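You operate a simulated robot arm through the tools that you are given. There is no shell and no other tool.

The job below is to be done with a simulated robot arm. You get a single attempt, and the scene is never put back.

JOB
Reset the trip at speed 2, then lift the boom to about 270 cm.
Fine: turn the speed back to 5 after the lift.

Only the result counts: the job must be done as asked and must still hold three seconds after the hand-in. Knocking over, shifting, dropping, spilling or breaking anything else fails it.

ROBOT AND FRAMES
A 6-joint arm with a two-finger gripper, fixed in place. Base frame: the origin is on the floor under the middle of its stand, x ahead of it, y to its left, z up. Readings come in cm, rad, newtons and seconds.
It reaches about 157.2 cm from its shoulder. Its first joint turns from -2.897 to 2.897 rad. Payload 2.45 kg.
Tool frame: the origin (TCP) lies between the finger pads and is the grasp point; the fingertips stand 2 cm ahead of it; z points along the fingers, y is the line along which they close. The gripper opens to 14 cm; its body begins 16.8 cm behind the TCP.
Orientation is told as [roll, pitch, yaw] about the base's x, y, z axes, in that order, counted from this pose: with the fingers straight down and closing along the base's y, the tool's x points along the base's -x, its y along +y and its z along -z.

CONTROLS
- The arm moves only by the tool servo_tool. Its argument "plan" is a list of rows, each an object (a shift or turn left out is 0, a gripper value left out holds the last) with "delta_pos": the shift along the base's x, y, z in mm, a list of three; "rot": the turn, a rotation vector about the base's x, y, z in rad, a list of three; "fingers": the finger opening in mm, from 0 to 140. In form: [{"delta_pos": [dx, dy, dz], "rot": [wx, wy, wz], "fingers": fingers}, ...]. A call has 1 to 20 rows; each row is the pose to reach, as a shift and turn from the pose commanded when the call began. Each row takes 0.2 s and may step no farther than 5 cm and 0.15 rad from the row before; otherwise, or with a gripper value out of range, the whole call is refused. Where a pose cannot be reached the arm comes as near as it can. A force on the tool above 40 N (or 10 N above the force at the start of the call, whichever is more), or a blocked arm, ends the call early, and 0.2 s more pass. Each finger travels about 4.5 cm/s and halts on what it meets, pressing with about 27 N; the grip force reading is that of the motor and also rises with nothing between the fingers. The clock runs only during rows and for 0.2 s after the last one: add rows that repeat a pose to give the fingers time. It gives the time, the measured TCP pose, the force on the tool (base axes), the opening and the grip force at its end, in the units of the frame above (readings bear some noise), with the torque about the TCP (base axes, N m) and any sound that the robot's microphone picked up.
- Cameras (640 x 400 px; columns grow to the right, rows downward): "scene" is fixed at [22.94, -49.2, 154.76]; the picture's right is [0.77, -0.64, 0.00], its down [-0.26, -0.31, -0.92] and it looks along [0.59, 0.70, -0.40] (base axes); focal length 316 px, centre (320, 200). "wrist" rides on the gripper at [7.8, 1.1, -20.9] in the tool frame; the picture's right is [-0.14, 0.99, 0.00], its down [-0.92, -0.13, -0.37] and it looks along [-0.37, -0.05, 0.93] (tool axes); focal length 280 px, centre (320, 200). There is no depth. A picture from a camera that has moved, and an enlarged one, comes with that camera's place and axes in the base frame and with its lens. The place of the scene camera against the robot may be out by one fixed shift of up to 1.8 cm in any direction.
- snapshot(camera): a new picture of that camera. No time passes.
- enlarge(camera, box): a new picture of the part [left, top, right, bottom] of that camera's present view, enlarged. No time passes.
- finish_job(): hands the job in; it is judged then, once.

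Nothing tells you positions but the pictures and the camera data. Unless the task says otherwise, let go and move clear before handing in.

The tools are called after ">>>" as name(argument=value, ...) on one line, values as JSON. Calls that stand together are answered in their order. servo_tool: Moves the arm, as the interface text tells. Its arguments: {"type":"object","properties":{"plan":{"type":"array"}},"required":["plan"]} The other tools are called the same way: snapshot (camera) takes a picture; enlarge (camera, box) takes an enlarged picture of a part of a camera's view; finish_job () hands the job in.

At the start:

```text
t: 0.0
eef_pos: [69.14, 1.48, 132.09]
tcp_rot: [0.0, -0.001, -0.001]
force: [0.9, -0.6, -0.5]
torque: [-0.02, 0.02, -0.04]
width: 13.99
grasp_force: 0.1
```

scene: 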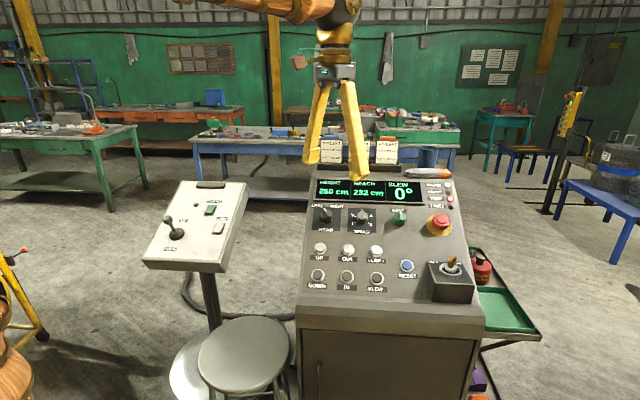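
wrist: 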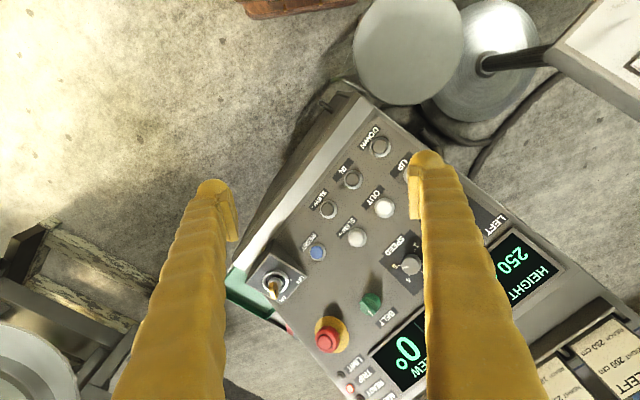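

I see a control console ahead with a display (height 250 cm, reach 232 cm, slew 0°), knobs, buttons, a toggle and an e-stop, plus a side panel to the left. I'll look closer before moving anything.

>>> enlarge(camera="scene", box=[290, 160, 490, 310])

>>> enlarge(camera="scene", box=[300, 165, 400, 235])

>>> enlarge(camera="scene", box=[380, 165, 480, 235])

>>> enlarge(camera="scene", box=[300, 230, 400, 300])

>>> enlarge(camera="scene", box=[380, 230, 480, 310])

>>> enlarge(camera="scene", box=[140, 170, 260, 280])

>>> enlarge(camera="scene", box=[290, 130, 420, 180])

>>> enlarge(camera="wrist", box=[230, 90, 470, 400])

>>> enlarge(camera="wrist", box=[440, 200, 640, 400])

```text
2.67 times, centred on (390, 235) of scene
camera zoom: at [22.94, -49.2, 154.76], right [0.77, -0.64, 0.0], down [-0.26, -0.31, -0.92], along [0.59, 0.7, -0.4], focal length 843 px, centre (133, 107)
```

zoom: 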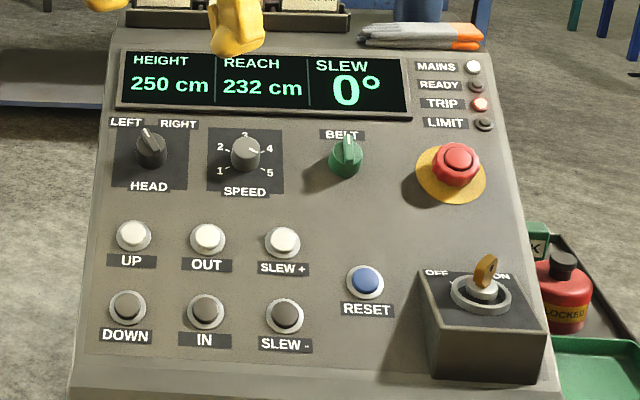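

```text
5.71 times, centred on (350, 200) of scene
camera zoom: at [22.94, -49.2, 154.76], right [0.77, -0.64, 0.0], down [-0.26, -0.31, -0.92], along [0.59, 0.7, -0.4], focal length 1807 px, centre (149, 200)
```

zoom: 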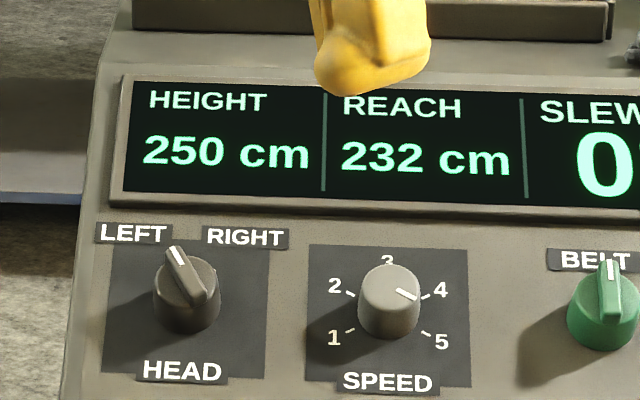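

```text
5.71 times, centred on (430, 200) of scene
camera zoom: at [22.94, -49.2, 154.76], right [0.77, -0.64, 0.0], down [-0.26, -0.31, -0.92], along [0.59, 0.7, -0.4], focal length 1807 px, centre (-309, 200)
```

zoom: 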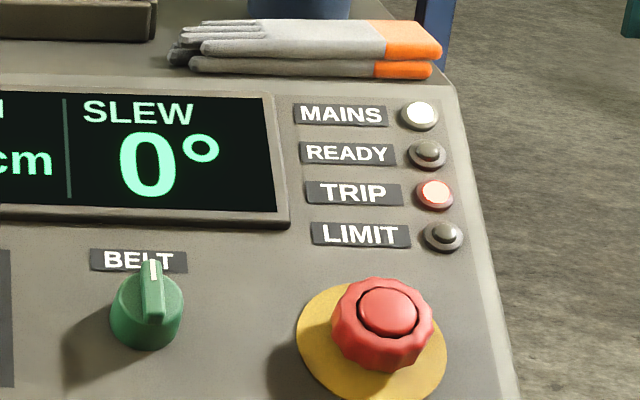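

```text
5.71 times, centred on (350, 265) of scene
camera zoom: at [22.94, -49.2, 154.76], right [0.77, -0.64, 0.0], down [-0.26, -0.31, -0.92], along [0.59, 0.7, -0.4], focal length 1807 px, centre (149, -171)
```

zoom: 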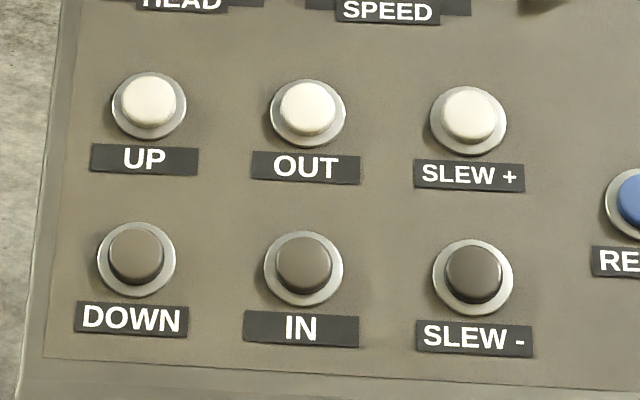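

```text
5.00 times, centred on (430, 270) of scene
camera zoom: at [22.94, -49.2, 154.76], right [0.77, -0.64, 0.0], down [-0.26, -0.31, -0.92], along [0.59, 0.7, -0.4], focal length 1581 px, centre (-230, -150)
```

zoom: 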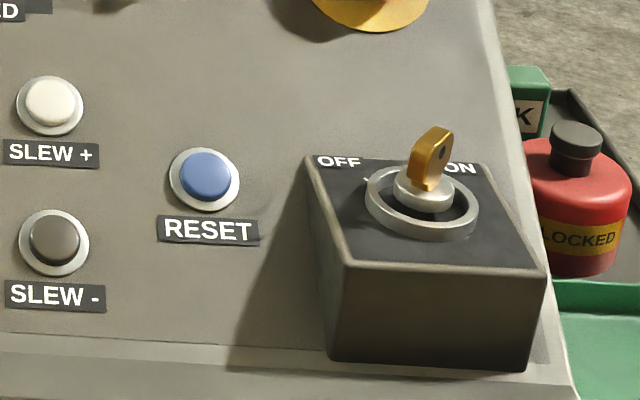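

```text
3.64 times, centred on (200, 225) of scene
camera zoom: at [22.94, -49.2, 154.76], right [0.77, -0.64, 0.0], down [-0.26, -0.31, -0.92], along [0.59, 0.7, -0.4], focal length 1150 px, centre (756, 109)
```

zoom: 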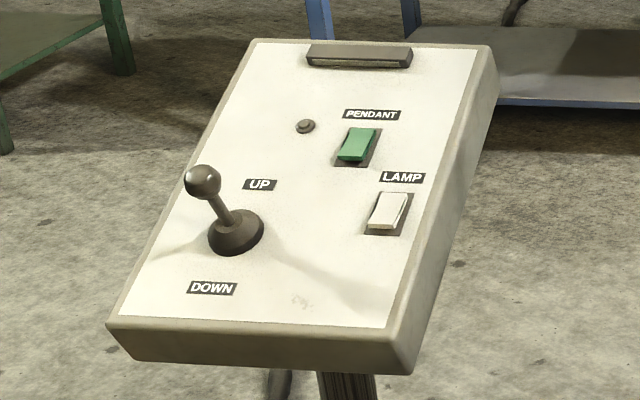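

```text
4.92 times, centred on (355, 155) of scene
camera zoom: at [22.94, -49.2, 154.76], right [0.77, -0.64, 0.0], down [-0.26, -0.31, -0.92], along [0.59, 0.7, -0.4], focal length 1557 px, centre (148, 422)
```

zoom: 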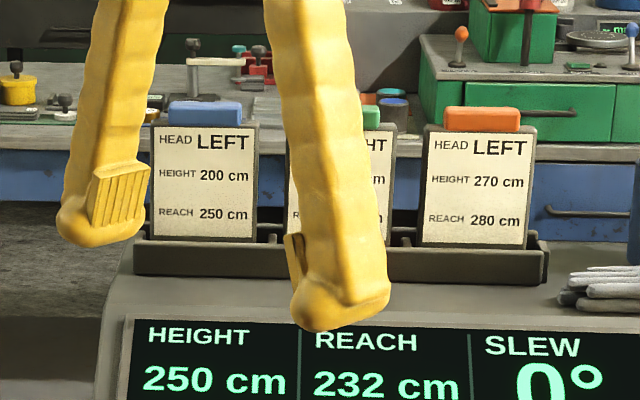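

```text
1.29 times, centred on (350, 245) of wrist
camera zoom: at [61.3, 2.59, 152.95], right [0.14, 0.99, 0.0], down [0.92, -0.13, 0.37], along [0.37, -0.05, -0.93], focal length 362 px, centre (281, 142)
```

zoom: 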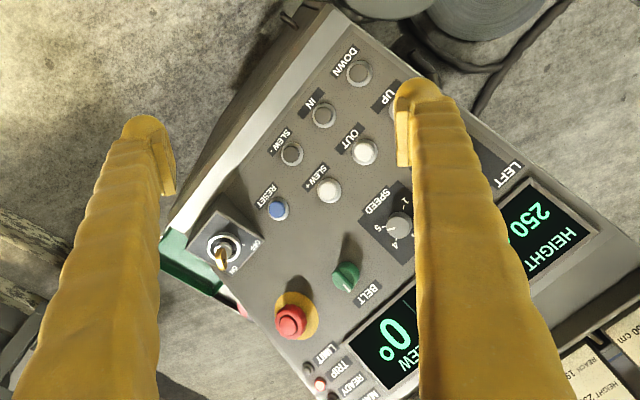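

```text
2.00 times, centred on (540, 300) of wrist
camera zoom: at [61.3, 2.59, 152.95], right [0.14, 0.99, 0.0], down [0.92, -0.13, 0.37], along [0.37, -0.05, -0.93], focal length 561 px, centre (-120, 0)
```

zoom: 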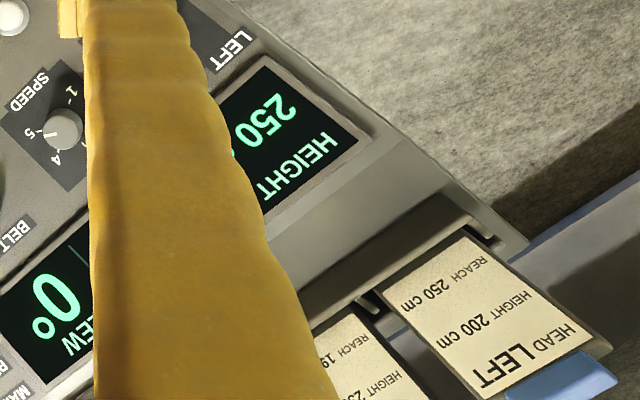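

Trip light is lit, the speed pointer looks near 4, and the panel appears to slope up away from the robot, with its right axis near (0.7,-0.7,0). I'll yaw the tool 45° first so it lines up with the panel, staying high above everything.

>>> servo_tool(plan=[{"rot": [0, 0, 0.131]}, {"rot": [0, 0, 0.262]}, {"rot": [0, 0, 0.393]}, {"rot": [0, 0, 0.524]}, {"rot": [0, 0, 0.655]}, {"rot": [0, 0, 0.785]}, {"rot": [0, 0, 0.785]}])

>>> servo_tool(plan=[{"rot": [0.085, -0.085, 0]}, {"rot": [0.17, -0.17, 0]}, {"rot": [0.255, -0.255, 0]}, {"rot": [0.34, -0.34, 0]}, {"rot": [0.34, -0.34, 0]}])

>>> snapshot(camera="wrist")

>>> snapshot(camera="scene")

```text
t: 1.6
eef_pos: [69.16, 1.6, 132.06]
tcp_rot: [0.0, 0.001, 0.787]
force: [1.3, -0.5, -1.1]
torque: [-0.02, 0.03, 0.01]
width: 13.99
grasp_force: 0.0
```

```text
t: 2.8
eef_pos: [69.15, 1.62, 132.11]
tcp_rot: [0.001, -0.482, 0.787]
force: [-0.2, -0.5, -0.3]
torque: [-0.02, 0.01, 0.04]
width: 14.01
grasp_force: 0.1
```

```text
taken
camera wrist: at [56.57, -9.42, 146.95], right [-0.61, 0.79, 0.06], down [0.55, 0.37, 0.75], along [0.57, 0.5, -0.65], focal length 280 px, centre (320, 200)
```

wrist: 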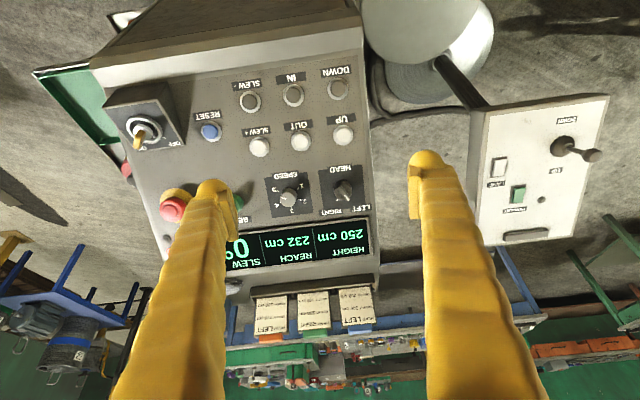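

```text
taken
```

scene: 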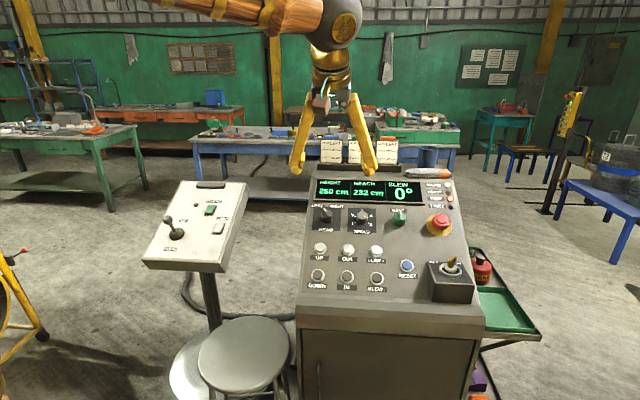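

The wrist camera now sees the panel squarely. I'll enlarge this view and then take a second one from a shifted position to triangulate the controls.

>>> enlarge(camera="wrist", box=[90, 60, 290, 185])

>>> enlarge(camera="wrist", box=[220, 60, 380, 160])

>>> enlarge(camera="wrist", box=[220, 150, 400, 270])

>>> enlarge(camera="wrist", box=[230, 260, 400, 350])

>>> servo_tool(plan=[{"delta_pos": [35, -35, 0]}, {"delta_pos": [70, -70, 0]}, {"delta_pos": [105, -105, 0]}, {"delta_pos": [140, -140, 0]}, {"delta_pos": [140, -140, 0]}, {"delta_pos": [140, -140, 0]}])

>>> snapshot(camera="wrist")

>>> enlarge(camera="wrist", box=[220, 60, 420, 185])

>>> enlarge(camera="wrist", box=[220, 150, 400, 270])

```text
3.20 times, centred on (190, 122) of wrist
camera zoom: at [56.57, -9.42, 146.95], right [-0.61, 0.79, 0.06], down [0.55, 0.37, 0.75], along [0.57, 0.5, -0.65], focal length 897 px, centre (736, 448)
```

zoom: 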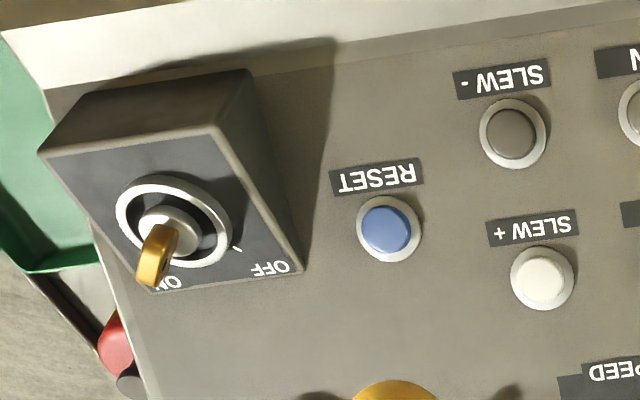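

```text
4.00 times, centred on (300, 110) of wrist
camera zoom: at [56.57, -9.42, 146.95], right [-0.61, 0.79, 0.06], down [0.55, 0.37, 0.75], along [0.57, 0.5, -0.65], focal length 1122 px, centre (400, 560)
```

zoom: 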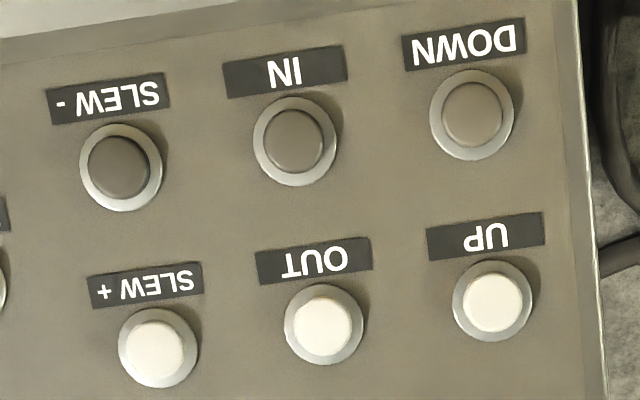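

```text
3.33 times, centred on (310, 210) of wrist
camera zoom: at [56.57, -9.42, 146.95], right [-0.61, 0.79, 0.06], down [0.55, 0.37, 0.75], along [0.57, 0.5, -0.65], focal length 935 px, centre (353, 167)
```

zoom: 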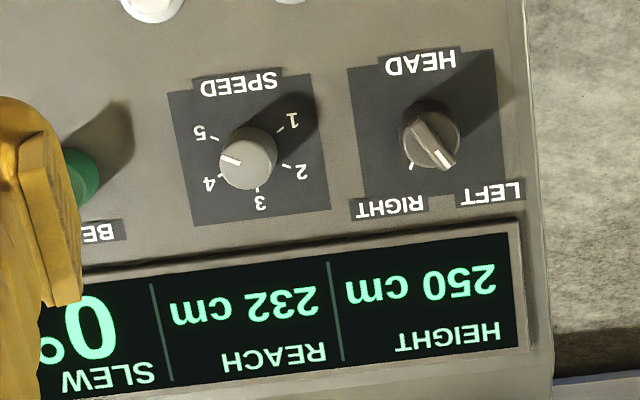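

```text
3.76 times, centred on (315, 305) of wrist
camera zoom: at [56.57, -9.42, 146.95], right [-0.61, 0.79, 0.06], down [0.55, 0.37, 0.75], along [0.57, 0.5, -0.65], focal length 1056 px, centre (339, -195)
```

zoom: 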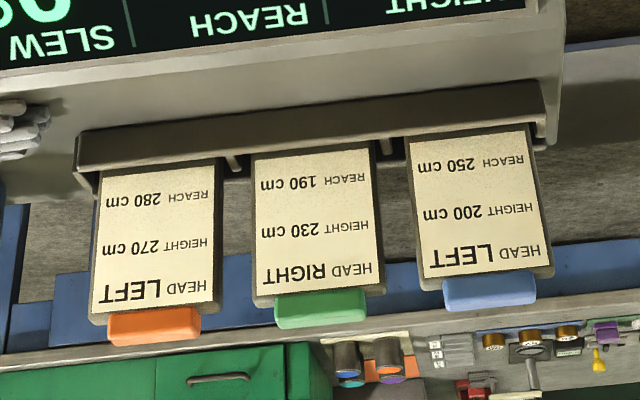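

```text
t: 4.2
eef_pos: [83.19, -12.47, 132.15]
tcp_rot: [-0.001, -0.482, 0.786]
force: [-0.3, 0.0, 0.4]
torque: [0.04, 0.02, -0.02]
width: 13.99
grasp_force: 0.0
```

```text
taken
camera wrist: at [70.63, -23.56, 147.05], right [-0.61, 0.79, 0.06], down [0.55, 0.37, 0.75], along [0.57, 0.5, -0.66], focal length 280 px, centre (320, 200)
```

wrist: 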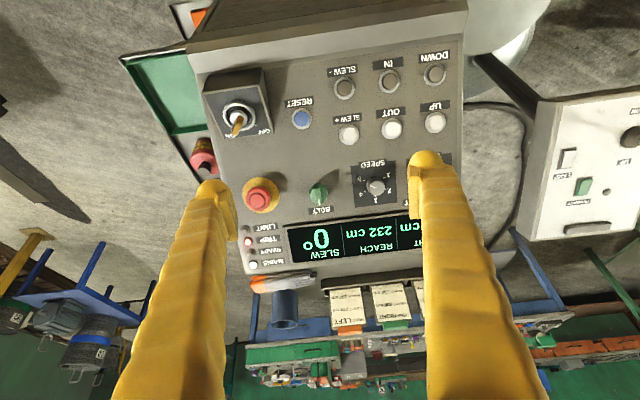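

```text
3.20 times, centred on (320, 122) of wrist
camera zoom: at [70.63, -23.56, 147.05], right [-0.61, 0.79, 0.06], down [0.55, 0.37, 0.75], along [0.57, 0.5, -0.66], focal length 897 px, centre (320, 448)
```

zoom: 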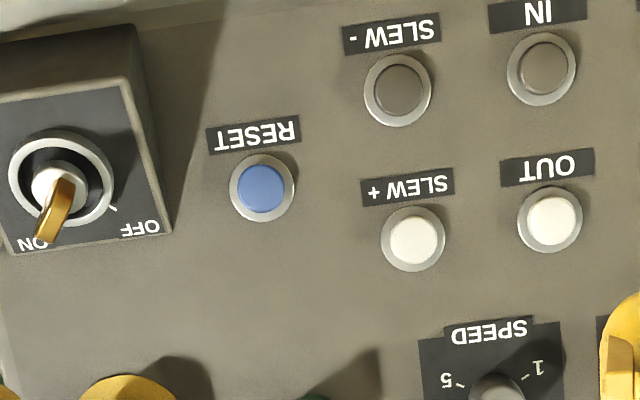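

```text
3.33 times, centred on (310, 210) of wrist
camera zoom: at [70.63, -23.56, 147.05], right [-0.61, 0.79, 0.06], down [0.55, 0.37, 0.75], along [0.57, 0.5, -0.66], focal length 935 px, centre (353, 167)
```

zoom: 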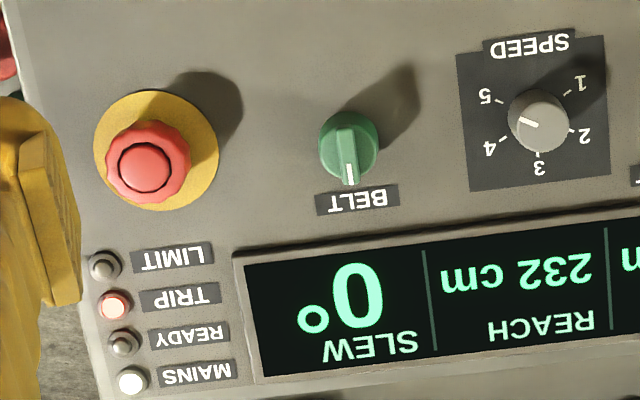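

Currently the speed knob actually points at 5 (view from above), HEAD at LEFT, key ON, trip lit. By stereo I place RESET at about (97.9,-2.9,94.3), UP at (80.7,19.9,96.9), and the SPEED base at (97.8,17.0,103.3) with the panel normal at (-0.38,-0.38,0.84). Next I hover along the normal over SPEED and look closely.

>>> servo_tool(plan=[{"delta_pos": [11, 36, -20], "rot": [0.016, -0.016, 0]}, {"delta_pos": [23, 73, -40], "rot": [0.032, -0.032, 0]}, {"delta_pos": [34, 109, -60], "rot": [0.048, -0.048, 0]}, {"delta_pos": [46, 146, -80], "rot": [0.064, -0.064, 0]}, {"delta_pos": [57, 182, -100], "rot": [0.064, -0.064, 0]}, {"delta_pos": [69, 219, -120], "rot": [0.064, -0.064, 0]}, {"delta_pos": [69, 219, -120], "rot": [0.064, -0.064, 0]}, {"delta_pos": [69, 219, -120], "rot": [0.064, -0.064, 0]}])

>>> snapshot(camera="wrist")

>>> snapshot(camera="scene")

```text
t: 6.0
eef_pos: [89.98, 9.52, 120.16]
tcp_rot: [0.0, -0.571, 0.785]
force: [-0.2, 0.4, -0.6]
torque: [-0.01, -0.04, 0.01]
width: 14.03
grasp_force: 0.0
```

```text
taken
camera wrist: at [76.62, -2.34, 133.44], right [-0.62, 0.78, 0.07], down [0.5, 0.32, 0.81], along [0.61, 0.54, -0.58], focal length 280 px, centre (320, 200)
```

wrist: 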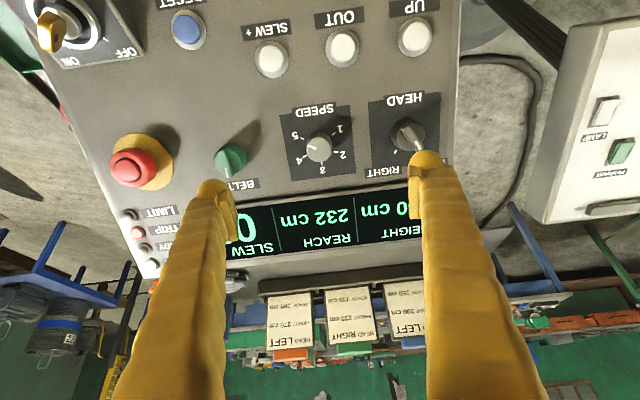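

```text
taken
```

scene: 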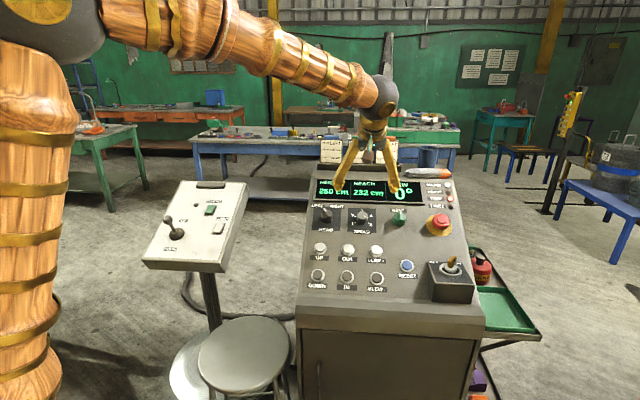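

The knob sits on the tool axis as predicted. I'll enlarge it to measure its pointer, size and height.

>>> enlarge(camera="wrist", box=[280, 100, 360, 185])

>>> enlarge(camera="wrist", box=[210, 90, 430, 260])

>>> enlarge(camera="scene", box=[335, 195, 395, 240])

```text
4.71 times, centred on (320, 142) of wrist
camera zoom: at [76.62, -2.34, 133.44], right [-0.62, 0.78, 0.07], down [0.5, 0.32, 0.81], along [0.61, 0.54, -0.58], focal length 1320 px, centre (320, 471)
```

zoom: 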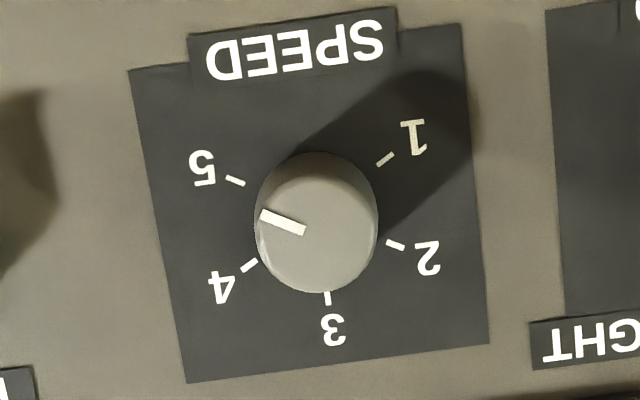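

```text
2.35 times, centred on (320, 175) of wrist
camera zoom: at [76.62, -2.34, 133.44], right [-0.62, 0.78, 0.07], down [0.5, 0.32, 0.81], along [0.61, 0.54, -0.58], focal length 660 px, centre (320, 259)
```

zoom: 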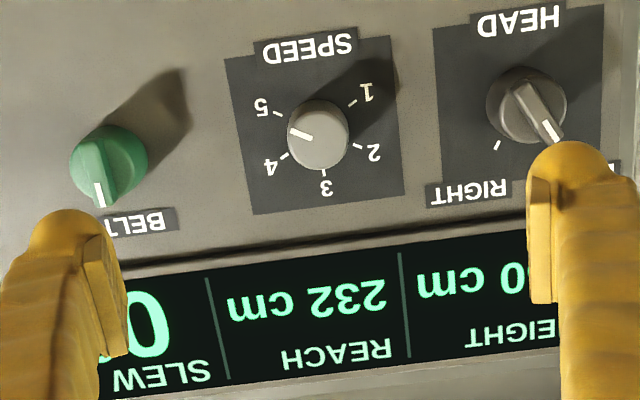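

```text
8.89 times, centred on (365, 218) of scene
camera zoom: at [22.94, -49.2, 154.76], right [0.77, -0.64, 0.0], down [-0.26, -0.31, -0.92], along [0.59, 0.7, -0.4], focal length 2811 px, centre (-80, 44)
```

zoom: 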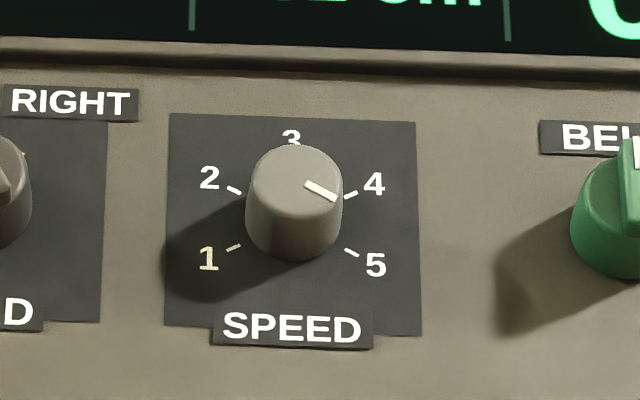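

The pointer is at 5 and the positions are 60° apart, so 5→2 is a half turn counter-clockwise. The knob is about 3.6 cm wide and about 2.5 cm tall. I'll test in free air how far the wrist can roll about the panel normal.

>>> servo_tool(plan=[{"rot": [-0.0574, -0.0574, 0.126], "fingers": 75}, {"rot": [-0.1149, -0.1149, 0.252]}, {"rot": [-0.1724, -0.1724, 0.378]}, {"rot": [-0.2298, -0.2298, 0.504]}, {"rot": [-0.2873, -0.2873, 0.63]}, {"rot": [-0.3447, -0.3447, 0.756]}, {"rot": [-0.4022, -0.4022, 0.882]}, {"rot": [-0.4596, -0.4596, 1.008]}, {"rot": [-0.5171, -0.5171, 1.134]}, {"rot": [-0.5745, -0.5745, 1.26]}, {"rot": [-0.6014, -0.6014, 1.319]}, {"rot": [-0.6014, -0.6014, 1.319]}])

```text
t: 8.6
eef_pos: [90.05, 9.41, 120.22]
tcp_rot: [-0.572, 0.0, 2.354]
force: [-0.3, 1.1, -0.1]
torque: [0.01, -0.01, 0.0]
width: 7.48
grasp_force: 0.1
```

A 90° roll was reached without trouble. I'll test further in the same direction to see whether the whole half turn can be done in one grip.

>>> servo_tool(plan=[{"rot": [-0.0574, -0.0574, 0.126]}, {"rot": [-0.1149, -0.1149, 0.252]}, {"rot": [-0.1724, -0.1724, 0.378]}, {"rot": [-0.2298, -0.2298, 0.504]}, {"rot": [-0.2873, -0.2873, 0.63]}, {"rot": [-0.3447, -0.3447, 0.756]}, {"rot": [-0.4022, -0.4022, 0.882]}, {"rot": [-0.4596, -0.4596, 1.008]}, {"rot": [-0.5171, -0.5171, 1.134]}, {"rot": [-0.5745, -0.5745, 1.26]}, {"rot": [-0.6014, -0.6014, 1.319]}, {"rot": [-0.6014, -0.6014, 1.319]}])

>>> snapshot(camera="wrist")

```text
t: 11.2
eef_pos: [83.13, 25.44, 110.45]
tcp_rot: [0.276, 0.636, -2.531]
force: [-0.4, 0.0, 0.7]
torque: [-0.01, 0.03, -0.02]
width: 7.53
grasp_force: 0.0
out of reach, approached as far as the arm can: row 3, 4, 5, 6, 7, 8, 9, 10, 11, 12
```

```text
taken
camera wrist: at [75.67, 25.86, 131.4], right [0.33, -0.94, 0.14], down [-0.89, -0.35, -0.29], along [0.32, -0.03, -0.95], focal length 280 px, centre (320, 200)
```

wrist: 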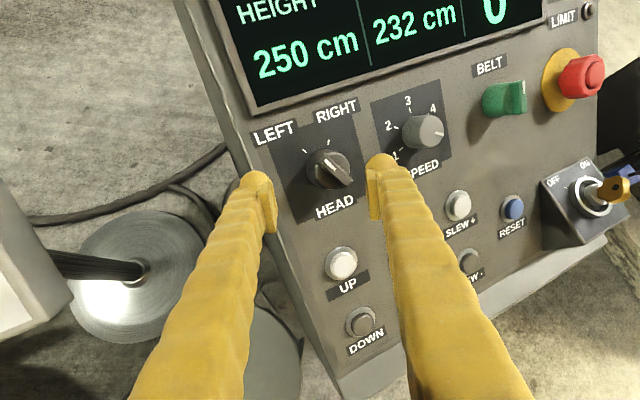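

That was past the wrist's limit: the arm drifted to (83,25,110) but is still about 8 cm clear of the panel. I'll make a tiny upward move to learn which pose the controller now counts from.

>>> servo_tool(plan=[{"delta_pos": [0, 0, 10]}, {"delta_pos": [0, 0, 20]}, {"delta_pos": [0, 0, 20]}])

```text
t: 12.0
eef_pos: [82.95, 25.69, 112.4]
tcp_rot: [0.281, 0.637, -2.533]
force: [-1.1, 0.7, 0.3]
torque: [0.01, 0.0, 0.0]
width: 7.52
grasp_force: 0.1
```

The controller counts from the reached pose, which is good. I'll lift clear first, then rotate back to the known-good orientation.

>>> servo_tool(plan=[{"delta_pos": [0, -10, 45]}, {"delta_pos": [0, -20, 90]}, {"delta_pos": [0, -30, 130]}, {"delta_pos": [0, -30, 130]}])

```text
t: 13.0
eef_pos: [81.7, 25.4, 124.06]
tcp_rot: [0.312, 0.647, -2.552]
force: [-0.2, -0.2, 0.2]
torque: [-0.01, 0.0, 0.01]
width: 7.52
grasp_force: 0.0
out of reach, approached as far as the arm can: row 1, 2, 3, 4
```

Now well clear at z≈124, I'll rotate back toward the earlier orientation while drifting sideways.

>>> servo_tool(plan=[{"delta_pos": [3, -17, 2], "rot": [0.0912, 0.0545, -0.0999]}, {"delta_pos": [6, -35, 4], "rot": [0.1824, 0.1089, -0.1997]}, {"delta_pos": [10, -52, 6], "rot": [0.2736, 0.1634, -0.2996]}, {"delta_pos": [13, -70, 8], "rot": [0.3648, 0.2178, -0.3995]}, {"delta_pos": [16, -87, 10], "rot": [0.456, 0.2723, -0.4994]}, {"delta_pos": [20, -104, 12], "rot": [0.5472, 0.3268, -0.5992]}, {"delta_pos": [23, -122, 14], "rot": [0.6384, 0.3812, -0.6991]}, {"delta_pos": [26, -139, 16], "rot": [0.7296, 0.4357, -0.799]}, {"delta_pos": [30, -157, 18], "rot": [0.8208, 0.4901, -0.8988]}, {"delta_pos": [33, -174, 20], "rot": [0.912, 0.5446, -0.9987]}, {"delta_pos": [33, -174, 20], "rot": [0.912, 0.5446, -0.9987]}])

```text
t: 15.4
eef_pos: [84.96, 7.79, 126.09]
tcp_rot: [-0.528, -0.004, 2.336]
force: [0.2, -0.1, -0.6]
torque: [0.01, -0.04, -0.01]
width: 7.48
grasp_force: 0.1
```

Good, back in a known-good pose. Now I roll back the other way to the original alignment (fingers closing across the panel).

>>> servo_tool(plan=[{"rot": [0.0551, 0.0498, -0.1199]}, {"rot": [0.1102, 0.0996, -0.2398]}, {"rot": [0.1653, 0.1495, -0.3597]}, {"rot": [0.2204, 0.1993, -0.4796]}, {"rot": [0.2755, 0.2491, -0.5995]}, {"rot": [0.3305, 0.2989, -0.7195]}, {"rot": [0.3856, 0.3487, -0.8394]}, {"rot": [0.4407, 0.3985, -0.9593]}, {"rot": [0.4958, 0.4484, -1.0792]}, {"rot": [0.5509, 0.4982, -1.1991]}, {"rot": [0.606, 0.548, -1.319]}, {"rot": [0.606, 0.548, -1.319]}])

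>>> servo_tool(plan=[{"rot": [0.0574, 0.0574, -0.126]}, {"rot": [0.1149, 0.1149, -0.252]}, {"rot": [0.1724, 0.1724, -0.378]}, {"rot": [0.2298, 0.2298, -0.504]}, {"rot": [0.2873, 0.2873, -0.63]}, {"rot": [0.3447, 0.3447, -0.756]}, {"rot": [0.3447, 0.3447, -0.756]}])

>>> servo_tool(plan=[{"rot": [0.0574, 0.0574, -0.126]}, {"rot": [0.1149, 0.1149, -0.252]}, {"rot": [0.1724, 0.1724, -0.378]}, {"rot": [0.1724, 0.1724, -0.378]}])

```text
t: 18.0
eef_pos: [84.92, 7.83, 126.1]
tcp_rot: [0.001, -0.572, 0.785]
force: [0.5, 0.0, -1.3]
torque: [-0.01, -0.02, -0.03]
width: 7.5
grasp_force: 0.1
```

```text
t: 19.6
eef_pos: [84.86, 7.83, 126.02]
tcp_rot: [0.467, -0.342, -0.198]
force: [0.7, -0.3, -0.1]
torque: [-0.02, 0.0, 0.01]
width: 7.49
grasp_force: 0.0
```

```text
t: 20.6
eef_pos: [84.92, 7.74, 125.94]
tcp_rot: [0.561, -0.119, -0.599]
force: [0.7, 0.2, -0.3]
torque: [0.0, 0.03, 0.01]
width: 7.5
grasp_force: 0.1
```

The wrist rolls fine to −1.35 rad. I'll check a bit further for margin.

>>> servo_tool(plan=[{"rot": [0.0421, 0.0421, -0.0924]}, {"rot": [0.0843, 0.0843, -0.185]}, {"rot": [0.0843, 0.0843, -0.185]}])

>>> servo_tool(plan=[{"rot": [0.0574, 0.0574, -0.126]}, {"rot": [0.1149, 0.1149, -0.252]}, {"rot": [0.1149, 0.1149, -0.252]}])

```text
t: 21.4
eef_pos: [84.94, 7.83, 125.88]
tcp_rot: [0.573, 0.0, -0.785]
force: [0.2, -0.8, -0.4]
torque: [-0.03, 0.03, 0.0]
width: 7.49
grasp_force: 0.0
```

```text
t: 22.2
eef_pos: [84.95, 7.83, 125.99]
tcp_rot: [0.552, 0.16, -1.037]
force: [-0.9, -0.2, 0.5]
torque: [0.0, -0.02, 0.0]
width: 7.51
grasp_force: 0.1
```

The roll range is at least −1.87 to +1.8 rad, enough for the half turn in one grip (−1.70 → +1.44). I'll set roll to −1.70 and hover 10 cm over the SPEED knob to check alignment.

>>> servo_tool(plan=[{"delta_pos": [22, 13, -36], "rot": [-0.0325, -0.0325, 0.0714]}, {"delta_pos": [44, 27, -71], "rot": [-0.065, -0.065, 0.143]}, {"delta_pos": [67, 40, -107], "rot": [-0.065, -0.065, 0.143]}, {"delta_pos": [88.9, 54, -142.9], "rot": [-0.065, -0.065, 0.143]}, {"delta_pos": [88.9, 54, -142.9], "rot": [-0.065, -0.065, 0.143]}, {"delta_pos": [88.9, 54, -142.9], "rot": [-0.065, -0.065, 0.143]}])

>>> snapshot(camera="wrist")

>>> snapshot(camera="scene")

```text
t: 23.6
eef_pos: [93.72, 13.28, 111.78]
tcp_rot: [0.569, 0.071, -0.894]
force: [-0.3, 0.0, -0.2]
torque: [-0.02, 0.0, 0.01]
width: 7.49
grasp_force: 0.0
```

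```text
taken
camera wrist: at [81.58, 11.84, 130.39], right [0.76, 0.39, 0.52], down [0.35, -0.92, 0.18], along [0.55, 0.05, -0.83], focal length 280 px, centre (320, 200)
```

wrist: 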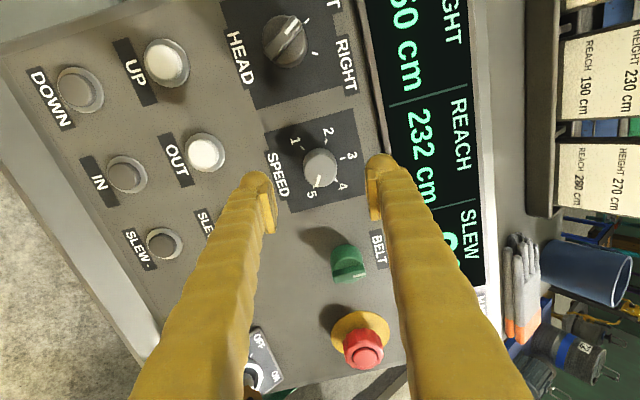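

```text
taken
```

scene: 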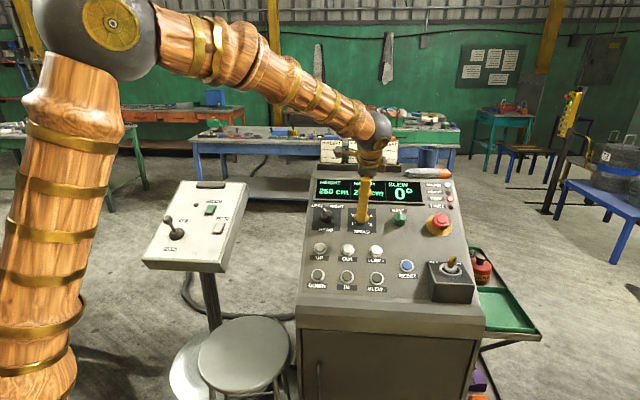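

>>> enlarge(camera="wrist", box=[270, 125, 370, 210])

```text
4.71 times, centred on (320, 168) of wrist
camera zoom: at [81.58, 11.84, 130.39], right [0.76, 0.39, 0.52], down [0.35, -0.92, 0.18], along [0.55, 0.05, -0.83], focal length 1320 px, centre (320, 353)
```

zoom: 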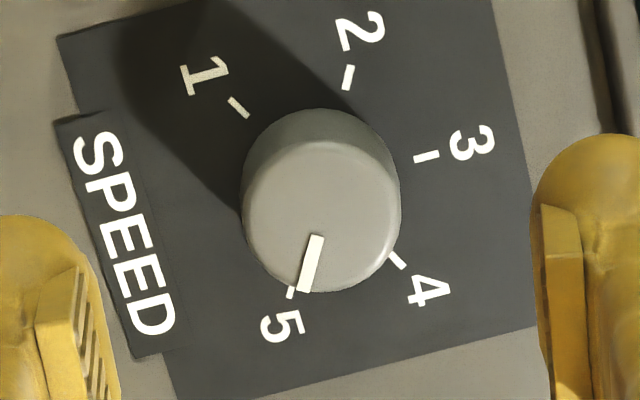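

The knob is nearly centred, about 1.5 mm off along the panel's right. I'll correct that and descend along the normal, stopping with the fingertips still above the plate.

>>> servo_tool(plan=[{"delta_pos": [9, 8, -19]}, {"delta_pos": [18, 17, -38]}, {"delta_pos": [25, 23, -53]}, {"delta_pos": [27.1, 25.0, -57.1]}, {"delta_pos": [27.1, 25.0, -57.1]}, {"delta_pos": [27.1, 25.0, -57.1]}])

>>> snapshot(camera="wrist")

>>> enlarge(camera="scene", box=[300, 165, 420, 245])

>>> enlarge(camera="wrist", box=[220, 120, 420, 245])

```text
t: 25.0
eef_pos: [96.63, 15.83, 105.95]
tcp_rot: [0.569, 0.071, -0.891]
force: [-0.5, 0.0, -0.6]
torque: [0.0, 0.0, -0.01]
width: 7.5
grasp_force: 0.0
```

```text
taken
camera wrist: at [84.39, 14.3, 124.64], right [0.76, 0.39, 0.52], down [0.35, -0.92, 0.18], along [0.55, 0.05, -0.83], focal length 280 px, centre (320, 200)
```

wrist: 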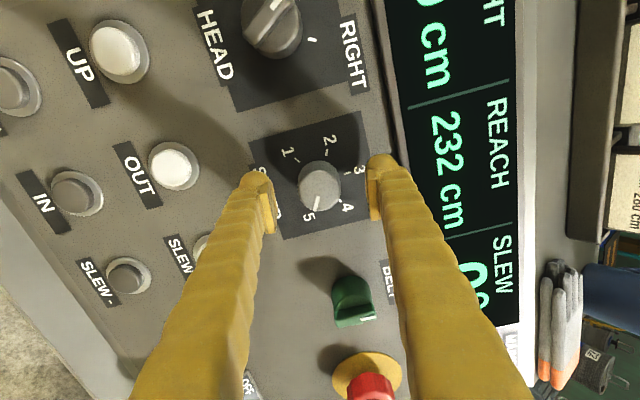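

```text
5.00 times, centred on (360, 205) of scene
camera zoom: at [22.94, -49.2, 154.76], right [0.77, -0.64, 0.0], down [-0.26, -0.31, -0.92], along [0.59, 0.7, -0.4], focal length 1581 px, centre (120, 175)
```

zoom: 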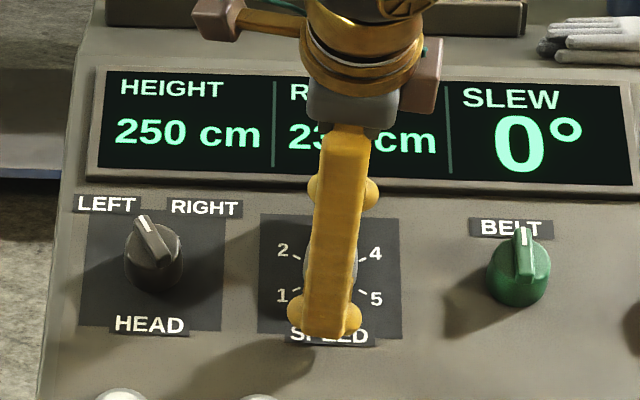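

```text
3.20 times, centred on (320, 182) of wrist
camera zoom: at [84.39, 14.3, 124.64], right [0.76, 0.39, 0.52], down [0.35, -0.92, 0.18], along [0.55, 0.05, -0.83], focal length 897 px, centre (320, 256)
```

zoom: 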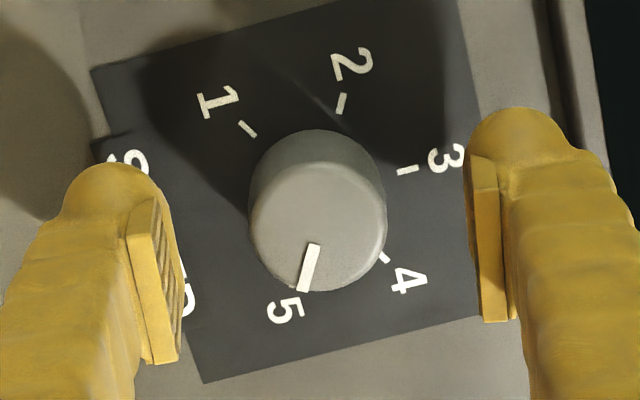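

Fingers straddle the knob, aligned within about 1 mm, with the tips about 1 cm above the plate. I'll go 3 mm deeper and close on the knob.

>>> servo_tool(plan=[{"delta_pos": [0.6, 0.8, -2.8], "fingers": 75}, {"delta_pos": [0.6, 0.8, -2.8], "fingers": 50}, {"delta_pos": [0.6, 0.8, -2.8], "fingers": 20}, {"delta_pos": [0.6, 0.8, -2.8], "fingers": 20}, {"delta_pos": [0.6, 0.8, -2.8], "fingers": 20}, {"delta_pos": [0.6, 0.8, -2.8], "fingers": 20}])

>>> enlarge(camera="wrist", box=[220, 120, 420, 245])

```text
t: 26.4
eef_pos: [96.57, 15.9, 105.78]
tcp_rot: [0.569, 0.07, -0.89]
force: [5.0, 3.7, 0.2]
torque: [0.08, -0.02, -0.03]
width: 3.48
grasp_force: 44.7
```

```text
3.20 times, centred on (320, 182) of wrist
camera zoom: at [84.45, 14.41, 124.37], right [0.76, 0.39, 0.52], down [0.35, -0.92, 0.18], along [0.55, 0.05, -0.83], focal length 897 px, centre (320, 256)
```

zoom: 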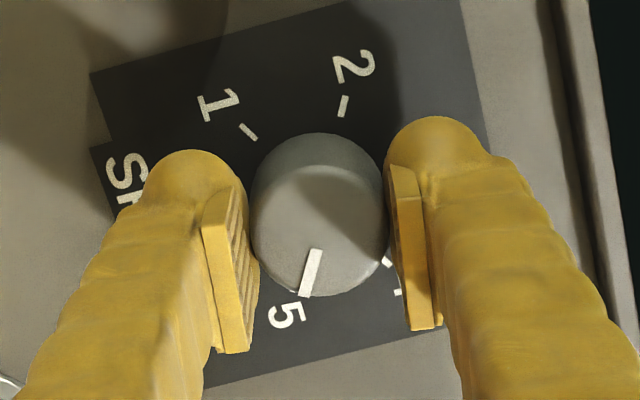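

I have the knob (3.5 cm wide). I'll turn it 60° counter-clockwise first and check that it follows.

>>> servo_tool(plan=[{"rot": [-0.0573, -0.0573, 0.1257]}, {"rot": [-0.1146, -0.1146, 0.2513]}, {"rot": [-0.1719, -0.1719, 0.377]}, {"rot": [-0.2292, -0.2292, 0.5027]}, {"rot": [-0.2865, -0.2865, 0.6283]}, {"rot": [-0.3438, -0.3438, 0.754]}, {"rot": [-0.4011, -0.4011, 0.8796]}, {"rot": [-0.4011, -0.4011, 0.8796]}])

>>> enlarge(camera="wrist", box=[220, 120, 420, 245])

>>> enlarge(camera="scene", box=[300, 165, 460, 265])

```text
t: 28.2
eef_pos: [96.6, 16.0, 105.82]
tcp_rot: [0.371, -0.445, 0.051]
force: [4.6, 14.8, 12.0]
torque: [0.15, -0.15, 0.01]
width: 3.46
grasp_force: 45.0
```

```text
3.20 times, centred on (320, 182) of wrist
camera zoom: at [81.33, 8.52, 120.28], right [-0.08, 0.92, 0.38], down [0.71, -0.22, 0.66], along [0.69, 0.33, -0.64], focal length 897 px, centre (320, 256)
```

zoom: 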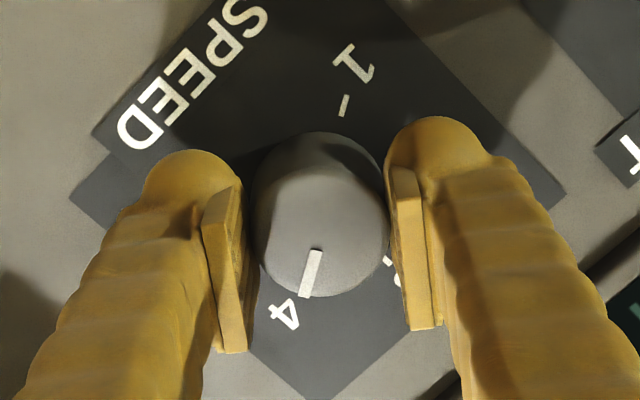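

```text
4.00 times, centred on (380, 215) of scene
camera zoom: at [22.94, -49.2, 154.76], right [0.77, -0.64, 0.0], down [-0.26, -0.31, -0.92], along [0.59, 0.7, -0.4], focal length 1265 px, centre (80, 140)
```

zoom: 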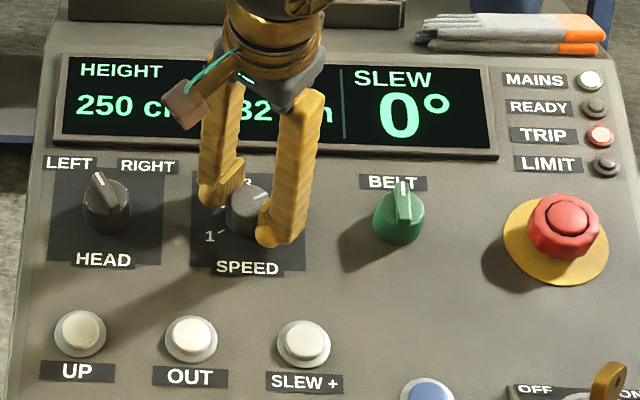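

The knob follows and points at 4. There's some side force from a ~1 mm centring error, so I'll ease the tool slightly in that direction and turn two more steps, to 2.

>>> servo_tool(plan=[{"delta_pos": [0.2, 0.9, 0.5], "rot": [-0.0573, -0.0573, 0.1257]}, {"delta_pos": [0.2, 0.9, 0.5], "rot": [-0.1146, -0.1146, 0.2513]}, {"delta_pos": [0.2, 0.9, 0.5], "rot": [-0.1719, -0.1719, 0.377]}, {"delta_pos": [0.2, 0.9, 0.5], "rot": [-0.2292, -0.2292, 0.5027]}, {"delta_pos": [0.2, 0.9, 0.5], "rot": [-0.2865, -0.2865, 0.6283]}, {"delta_pos": [0.2, 0.9, 0.5], "rot": [-0.3438, -0.3438, 0.754]}, {"delta_pos": [0.2, 0.9, 0.5], "rot": [-0.4011, -0.4011, 0.8796]}, {"delta_pos": [0.2, 0.9, 0.5], "rot": [-0.4011, -0.4011, 0.8796]}])

>>> enlarge(camera="wrist", box=[220, 120, 420, 245])

```text
t: 30.0
eef_pos: [96.7, 15.93, 105.74]
tcp_rot: [-0.242, -0.522, 1.246]
force: [-21.0, -0.1, 5.4]
torque: [0.03, 0.2, 0.08]
width: 3.47
grasp_force: 45.1
```

```text
3.20 times, centred on (320, 182) of wrist
camera zoom: at [85.45, 1.99, 119.17], right [-0.84, 0.53, -0.14], down [0.23, 0.56, 0.8], along [0.5, 0.63, -0.59], focal length 897 px, centre (320, 256)
```

zoom: 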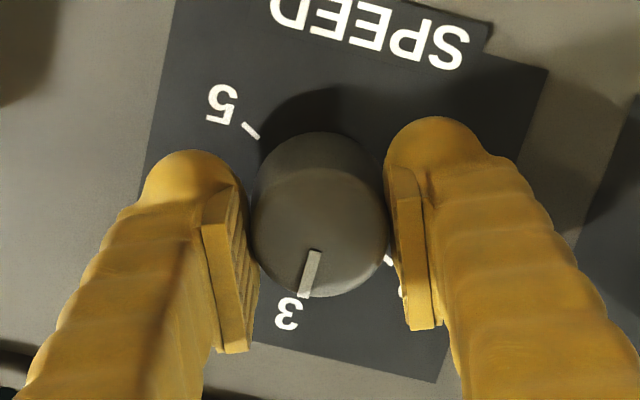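

Now at 3, with moderate side force. I'll ease slightly again and make the last 60° to 2.

>>> servo_tool(plan=[{"delta_pos": [-0.5, 0, 0.1], "rot": [-0.0573, -0.0573, 0.1257]}, {"delta_pos": [-0.9, 0, 0.2], "rot": [-0.1146, -0.1146, 0.2513]}, {"delta_pos": [-0.9, 0, 0.2], "rot": [-0.1719, -0.1719, 0.377]}, {"delta_pos": [-0.9, 0, 0.2], "rot": [-0.2292, -0.2292, 0.5027]}, {"delta_pos": [-0.9, 0, 0.2], "rot": [-0.2865, -0.2865, 0.6283]}, {"delta_pos": [-0.9, 0, 0.2], "rot": [-0.3438, -0.3438, 0.754]}, {"delta_pos": [-0.9, 0, 0.2], "rot": [-0.4011, -0.4011, 0.8796]}, {"delta_pos": [-0.9, 0, 0.2], "rot": [-0.4011, -0.4011, 0.8796]}])

>>> enlarge(camera="wrist", box=[220, 120, 420, 245])

>>> enlarge(camera="scene", box=[300, 165, 460, 265])

```text
t: 31.8
eef_pos: [96.52, 15.9, 105.85]
tcp_rot: [-0.568, -0.068, 2.247]
force: [-22.6, -7.8, -14.4]
torque: [-0.22, 0.28, 0.04]
width: 3.45
grasp_force: 45.3
```

```text
3.20 times, centred on (320, 182) of wrist
camera zoom: at [92.65, 1.32, 122.15], right [-0.76, -0.39, -0.52], down [-0.63, 0.64, 0.44], along [0.16, 0.66, -0.73], focal length 897 px, centre (320, 256)
```

zoom: 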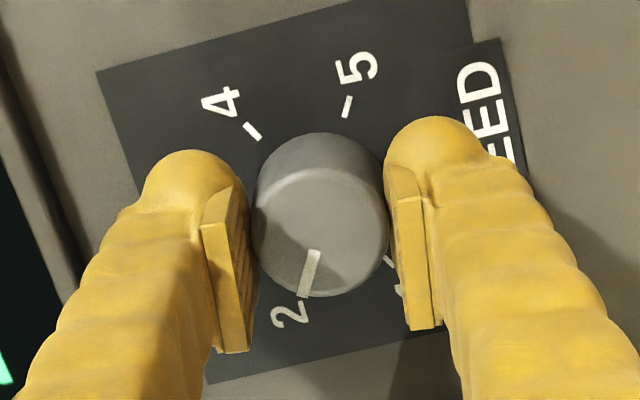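

```text
4.00 times, centred on (380, 215) of scene
camera zoom: at [22.94, -49.2, 154.76], right [0.77, -0.64, 0.0], down [-0.26, -0.31, -0.92], along [0.59, 0.7, -0.4], focal length 1265 px, centre (80, 140)
```

zoom: 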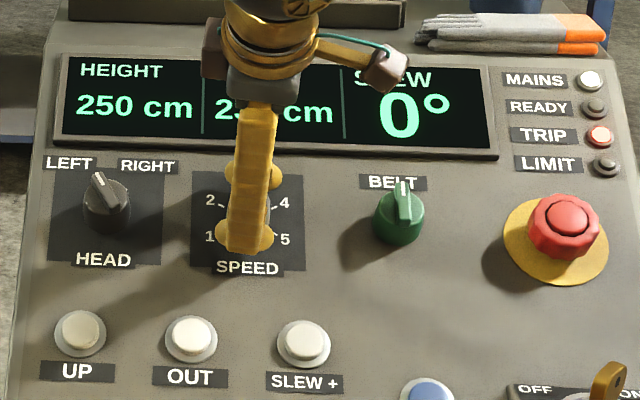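

The pointer reads 2. I'll open the fingers and back off along the normal, then check the knob.

>>> servo_tool(plan=[{"fingers": 40}, {"fingers": 75}, {"fingers": 75}, {"fingers": 75}])

>>> servo_tool(plan=[{"delta_pos": [-13, -13, 28]}, {"delta_pos": [-27, -27, 59]}, {"delta_pos": [-42, -42, 92]}, {"delta_pos": [-57, -57, 126]}, {"delta_pos": [-57, -57, 126]}])

>>> snapshot(camera="wrist")

>>> enlarge(camera="scene", box=[300, 165, 460, 265])

>>> enlarge(camera="wrist", box=[260, 110, 380, 210])

```text
t: 32.8
eef_pos: [96.57, 16.1, 105.85]
tcp_rot: [-0.568, -0.07, 2.245]
force: [-0.9, 0.3, -0.2]
torque: [-0.02, -0.01, 0.01]
width: 7.51
grasp_force: 0.1
```

```text
t: 34.0
eef_pos: [90.9, 10.24, 118.44]
tcp_rot: [-0.569, -0.069, 2.246]
force: [0.2, 0.2, 0.1]
torque: [0.03, 0.02, -0.01]
width: 7.5
grasp_force: 0.1
```

```text
taken
camera wrist: at [86.9, -4.34, 134.78], right [-0.76, -0.39, -0.52], down [-0.63, 0.64, 0.44], along [0.16, 0.66, -0.73], focal length 280 px, centre (320, 200)
```

wrist: 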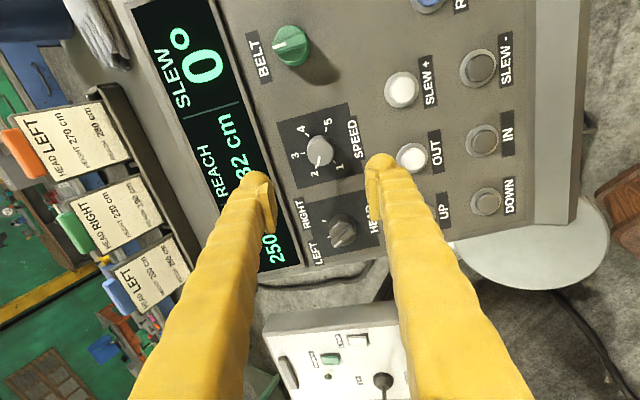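

```text
4.00 times, centred on (380, 215) of scene
camera zoom: at [22.94, -49.2, 154.76], right [0.77, -0.64, 0.0], down [-0.26, -0.31, -0.92], along [0.59, 0.7, -0.4], focal length 1265 px, centre (80, 140)
```

zoom: 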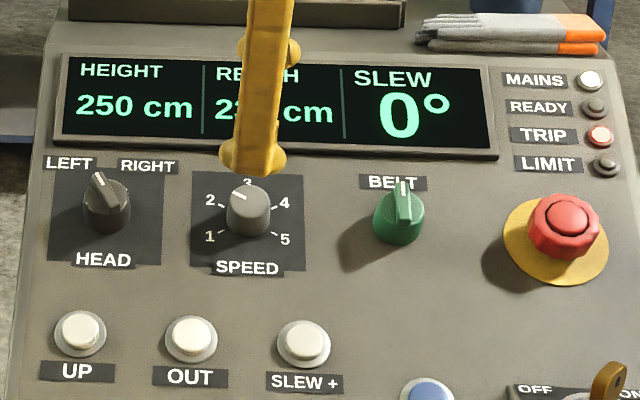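

```text
4.00 times, centred on (320, 160) of wrist
camera zoom: at [86.9, -4.34, 134.78], right [-0.76, -0.39, -0.52], down [-0.63, 0.64, 0.44], along [0.16, 0.66, -0.73], focal length 1122 px, centre (320, 360)
```

zoom: 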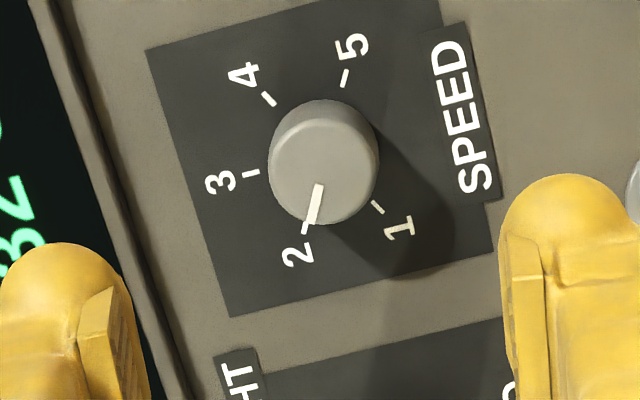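

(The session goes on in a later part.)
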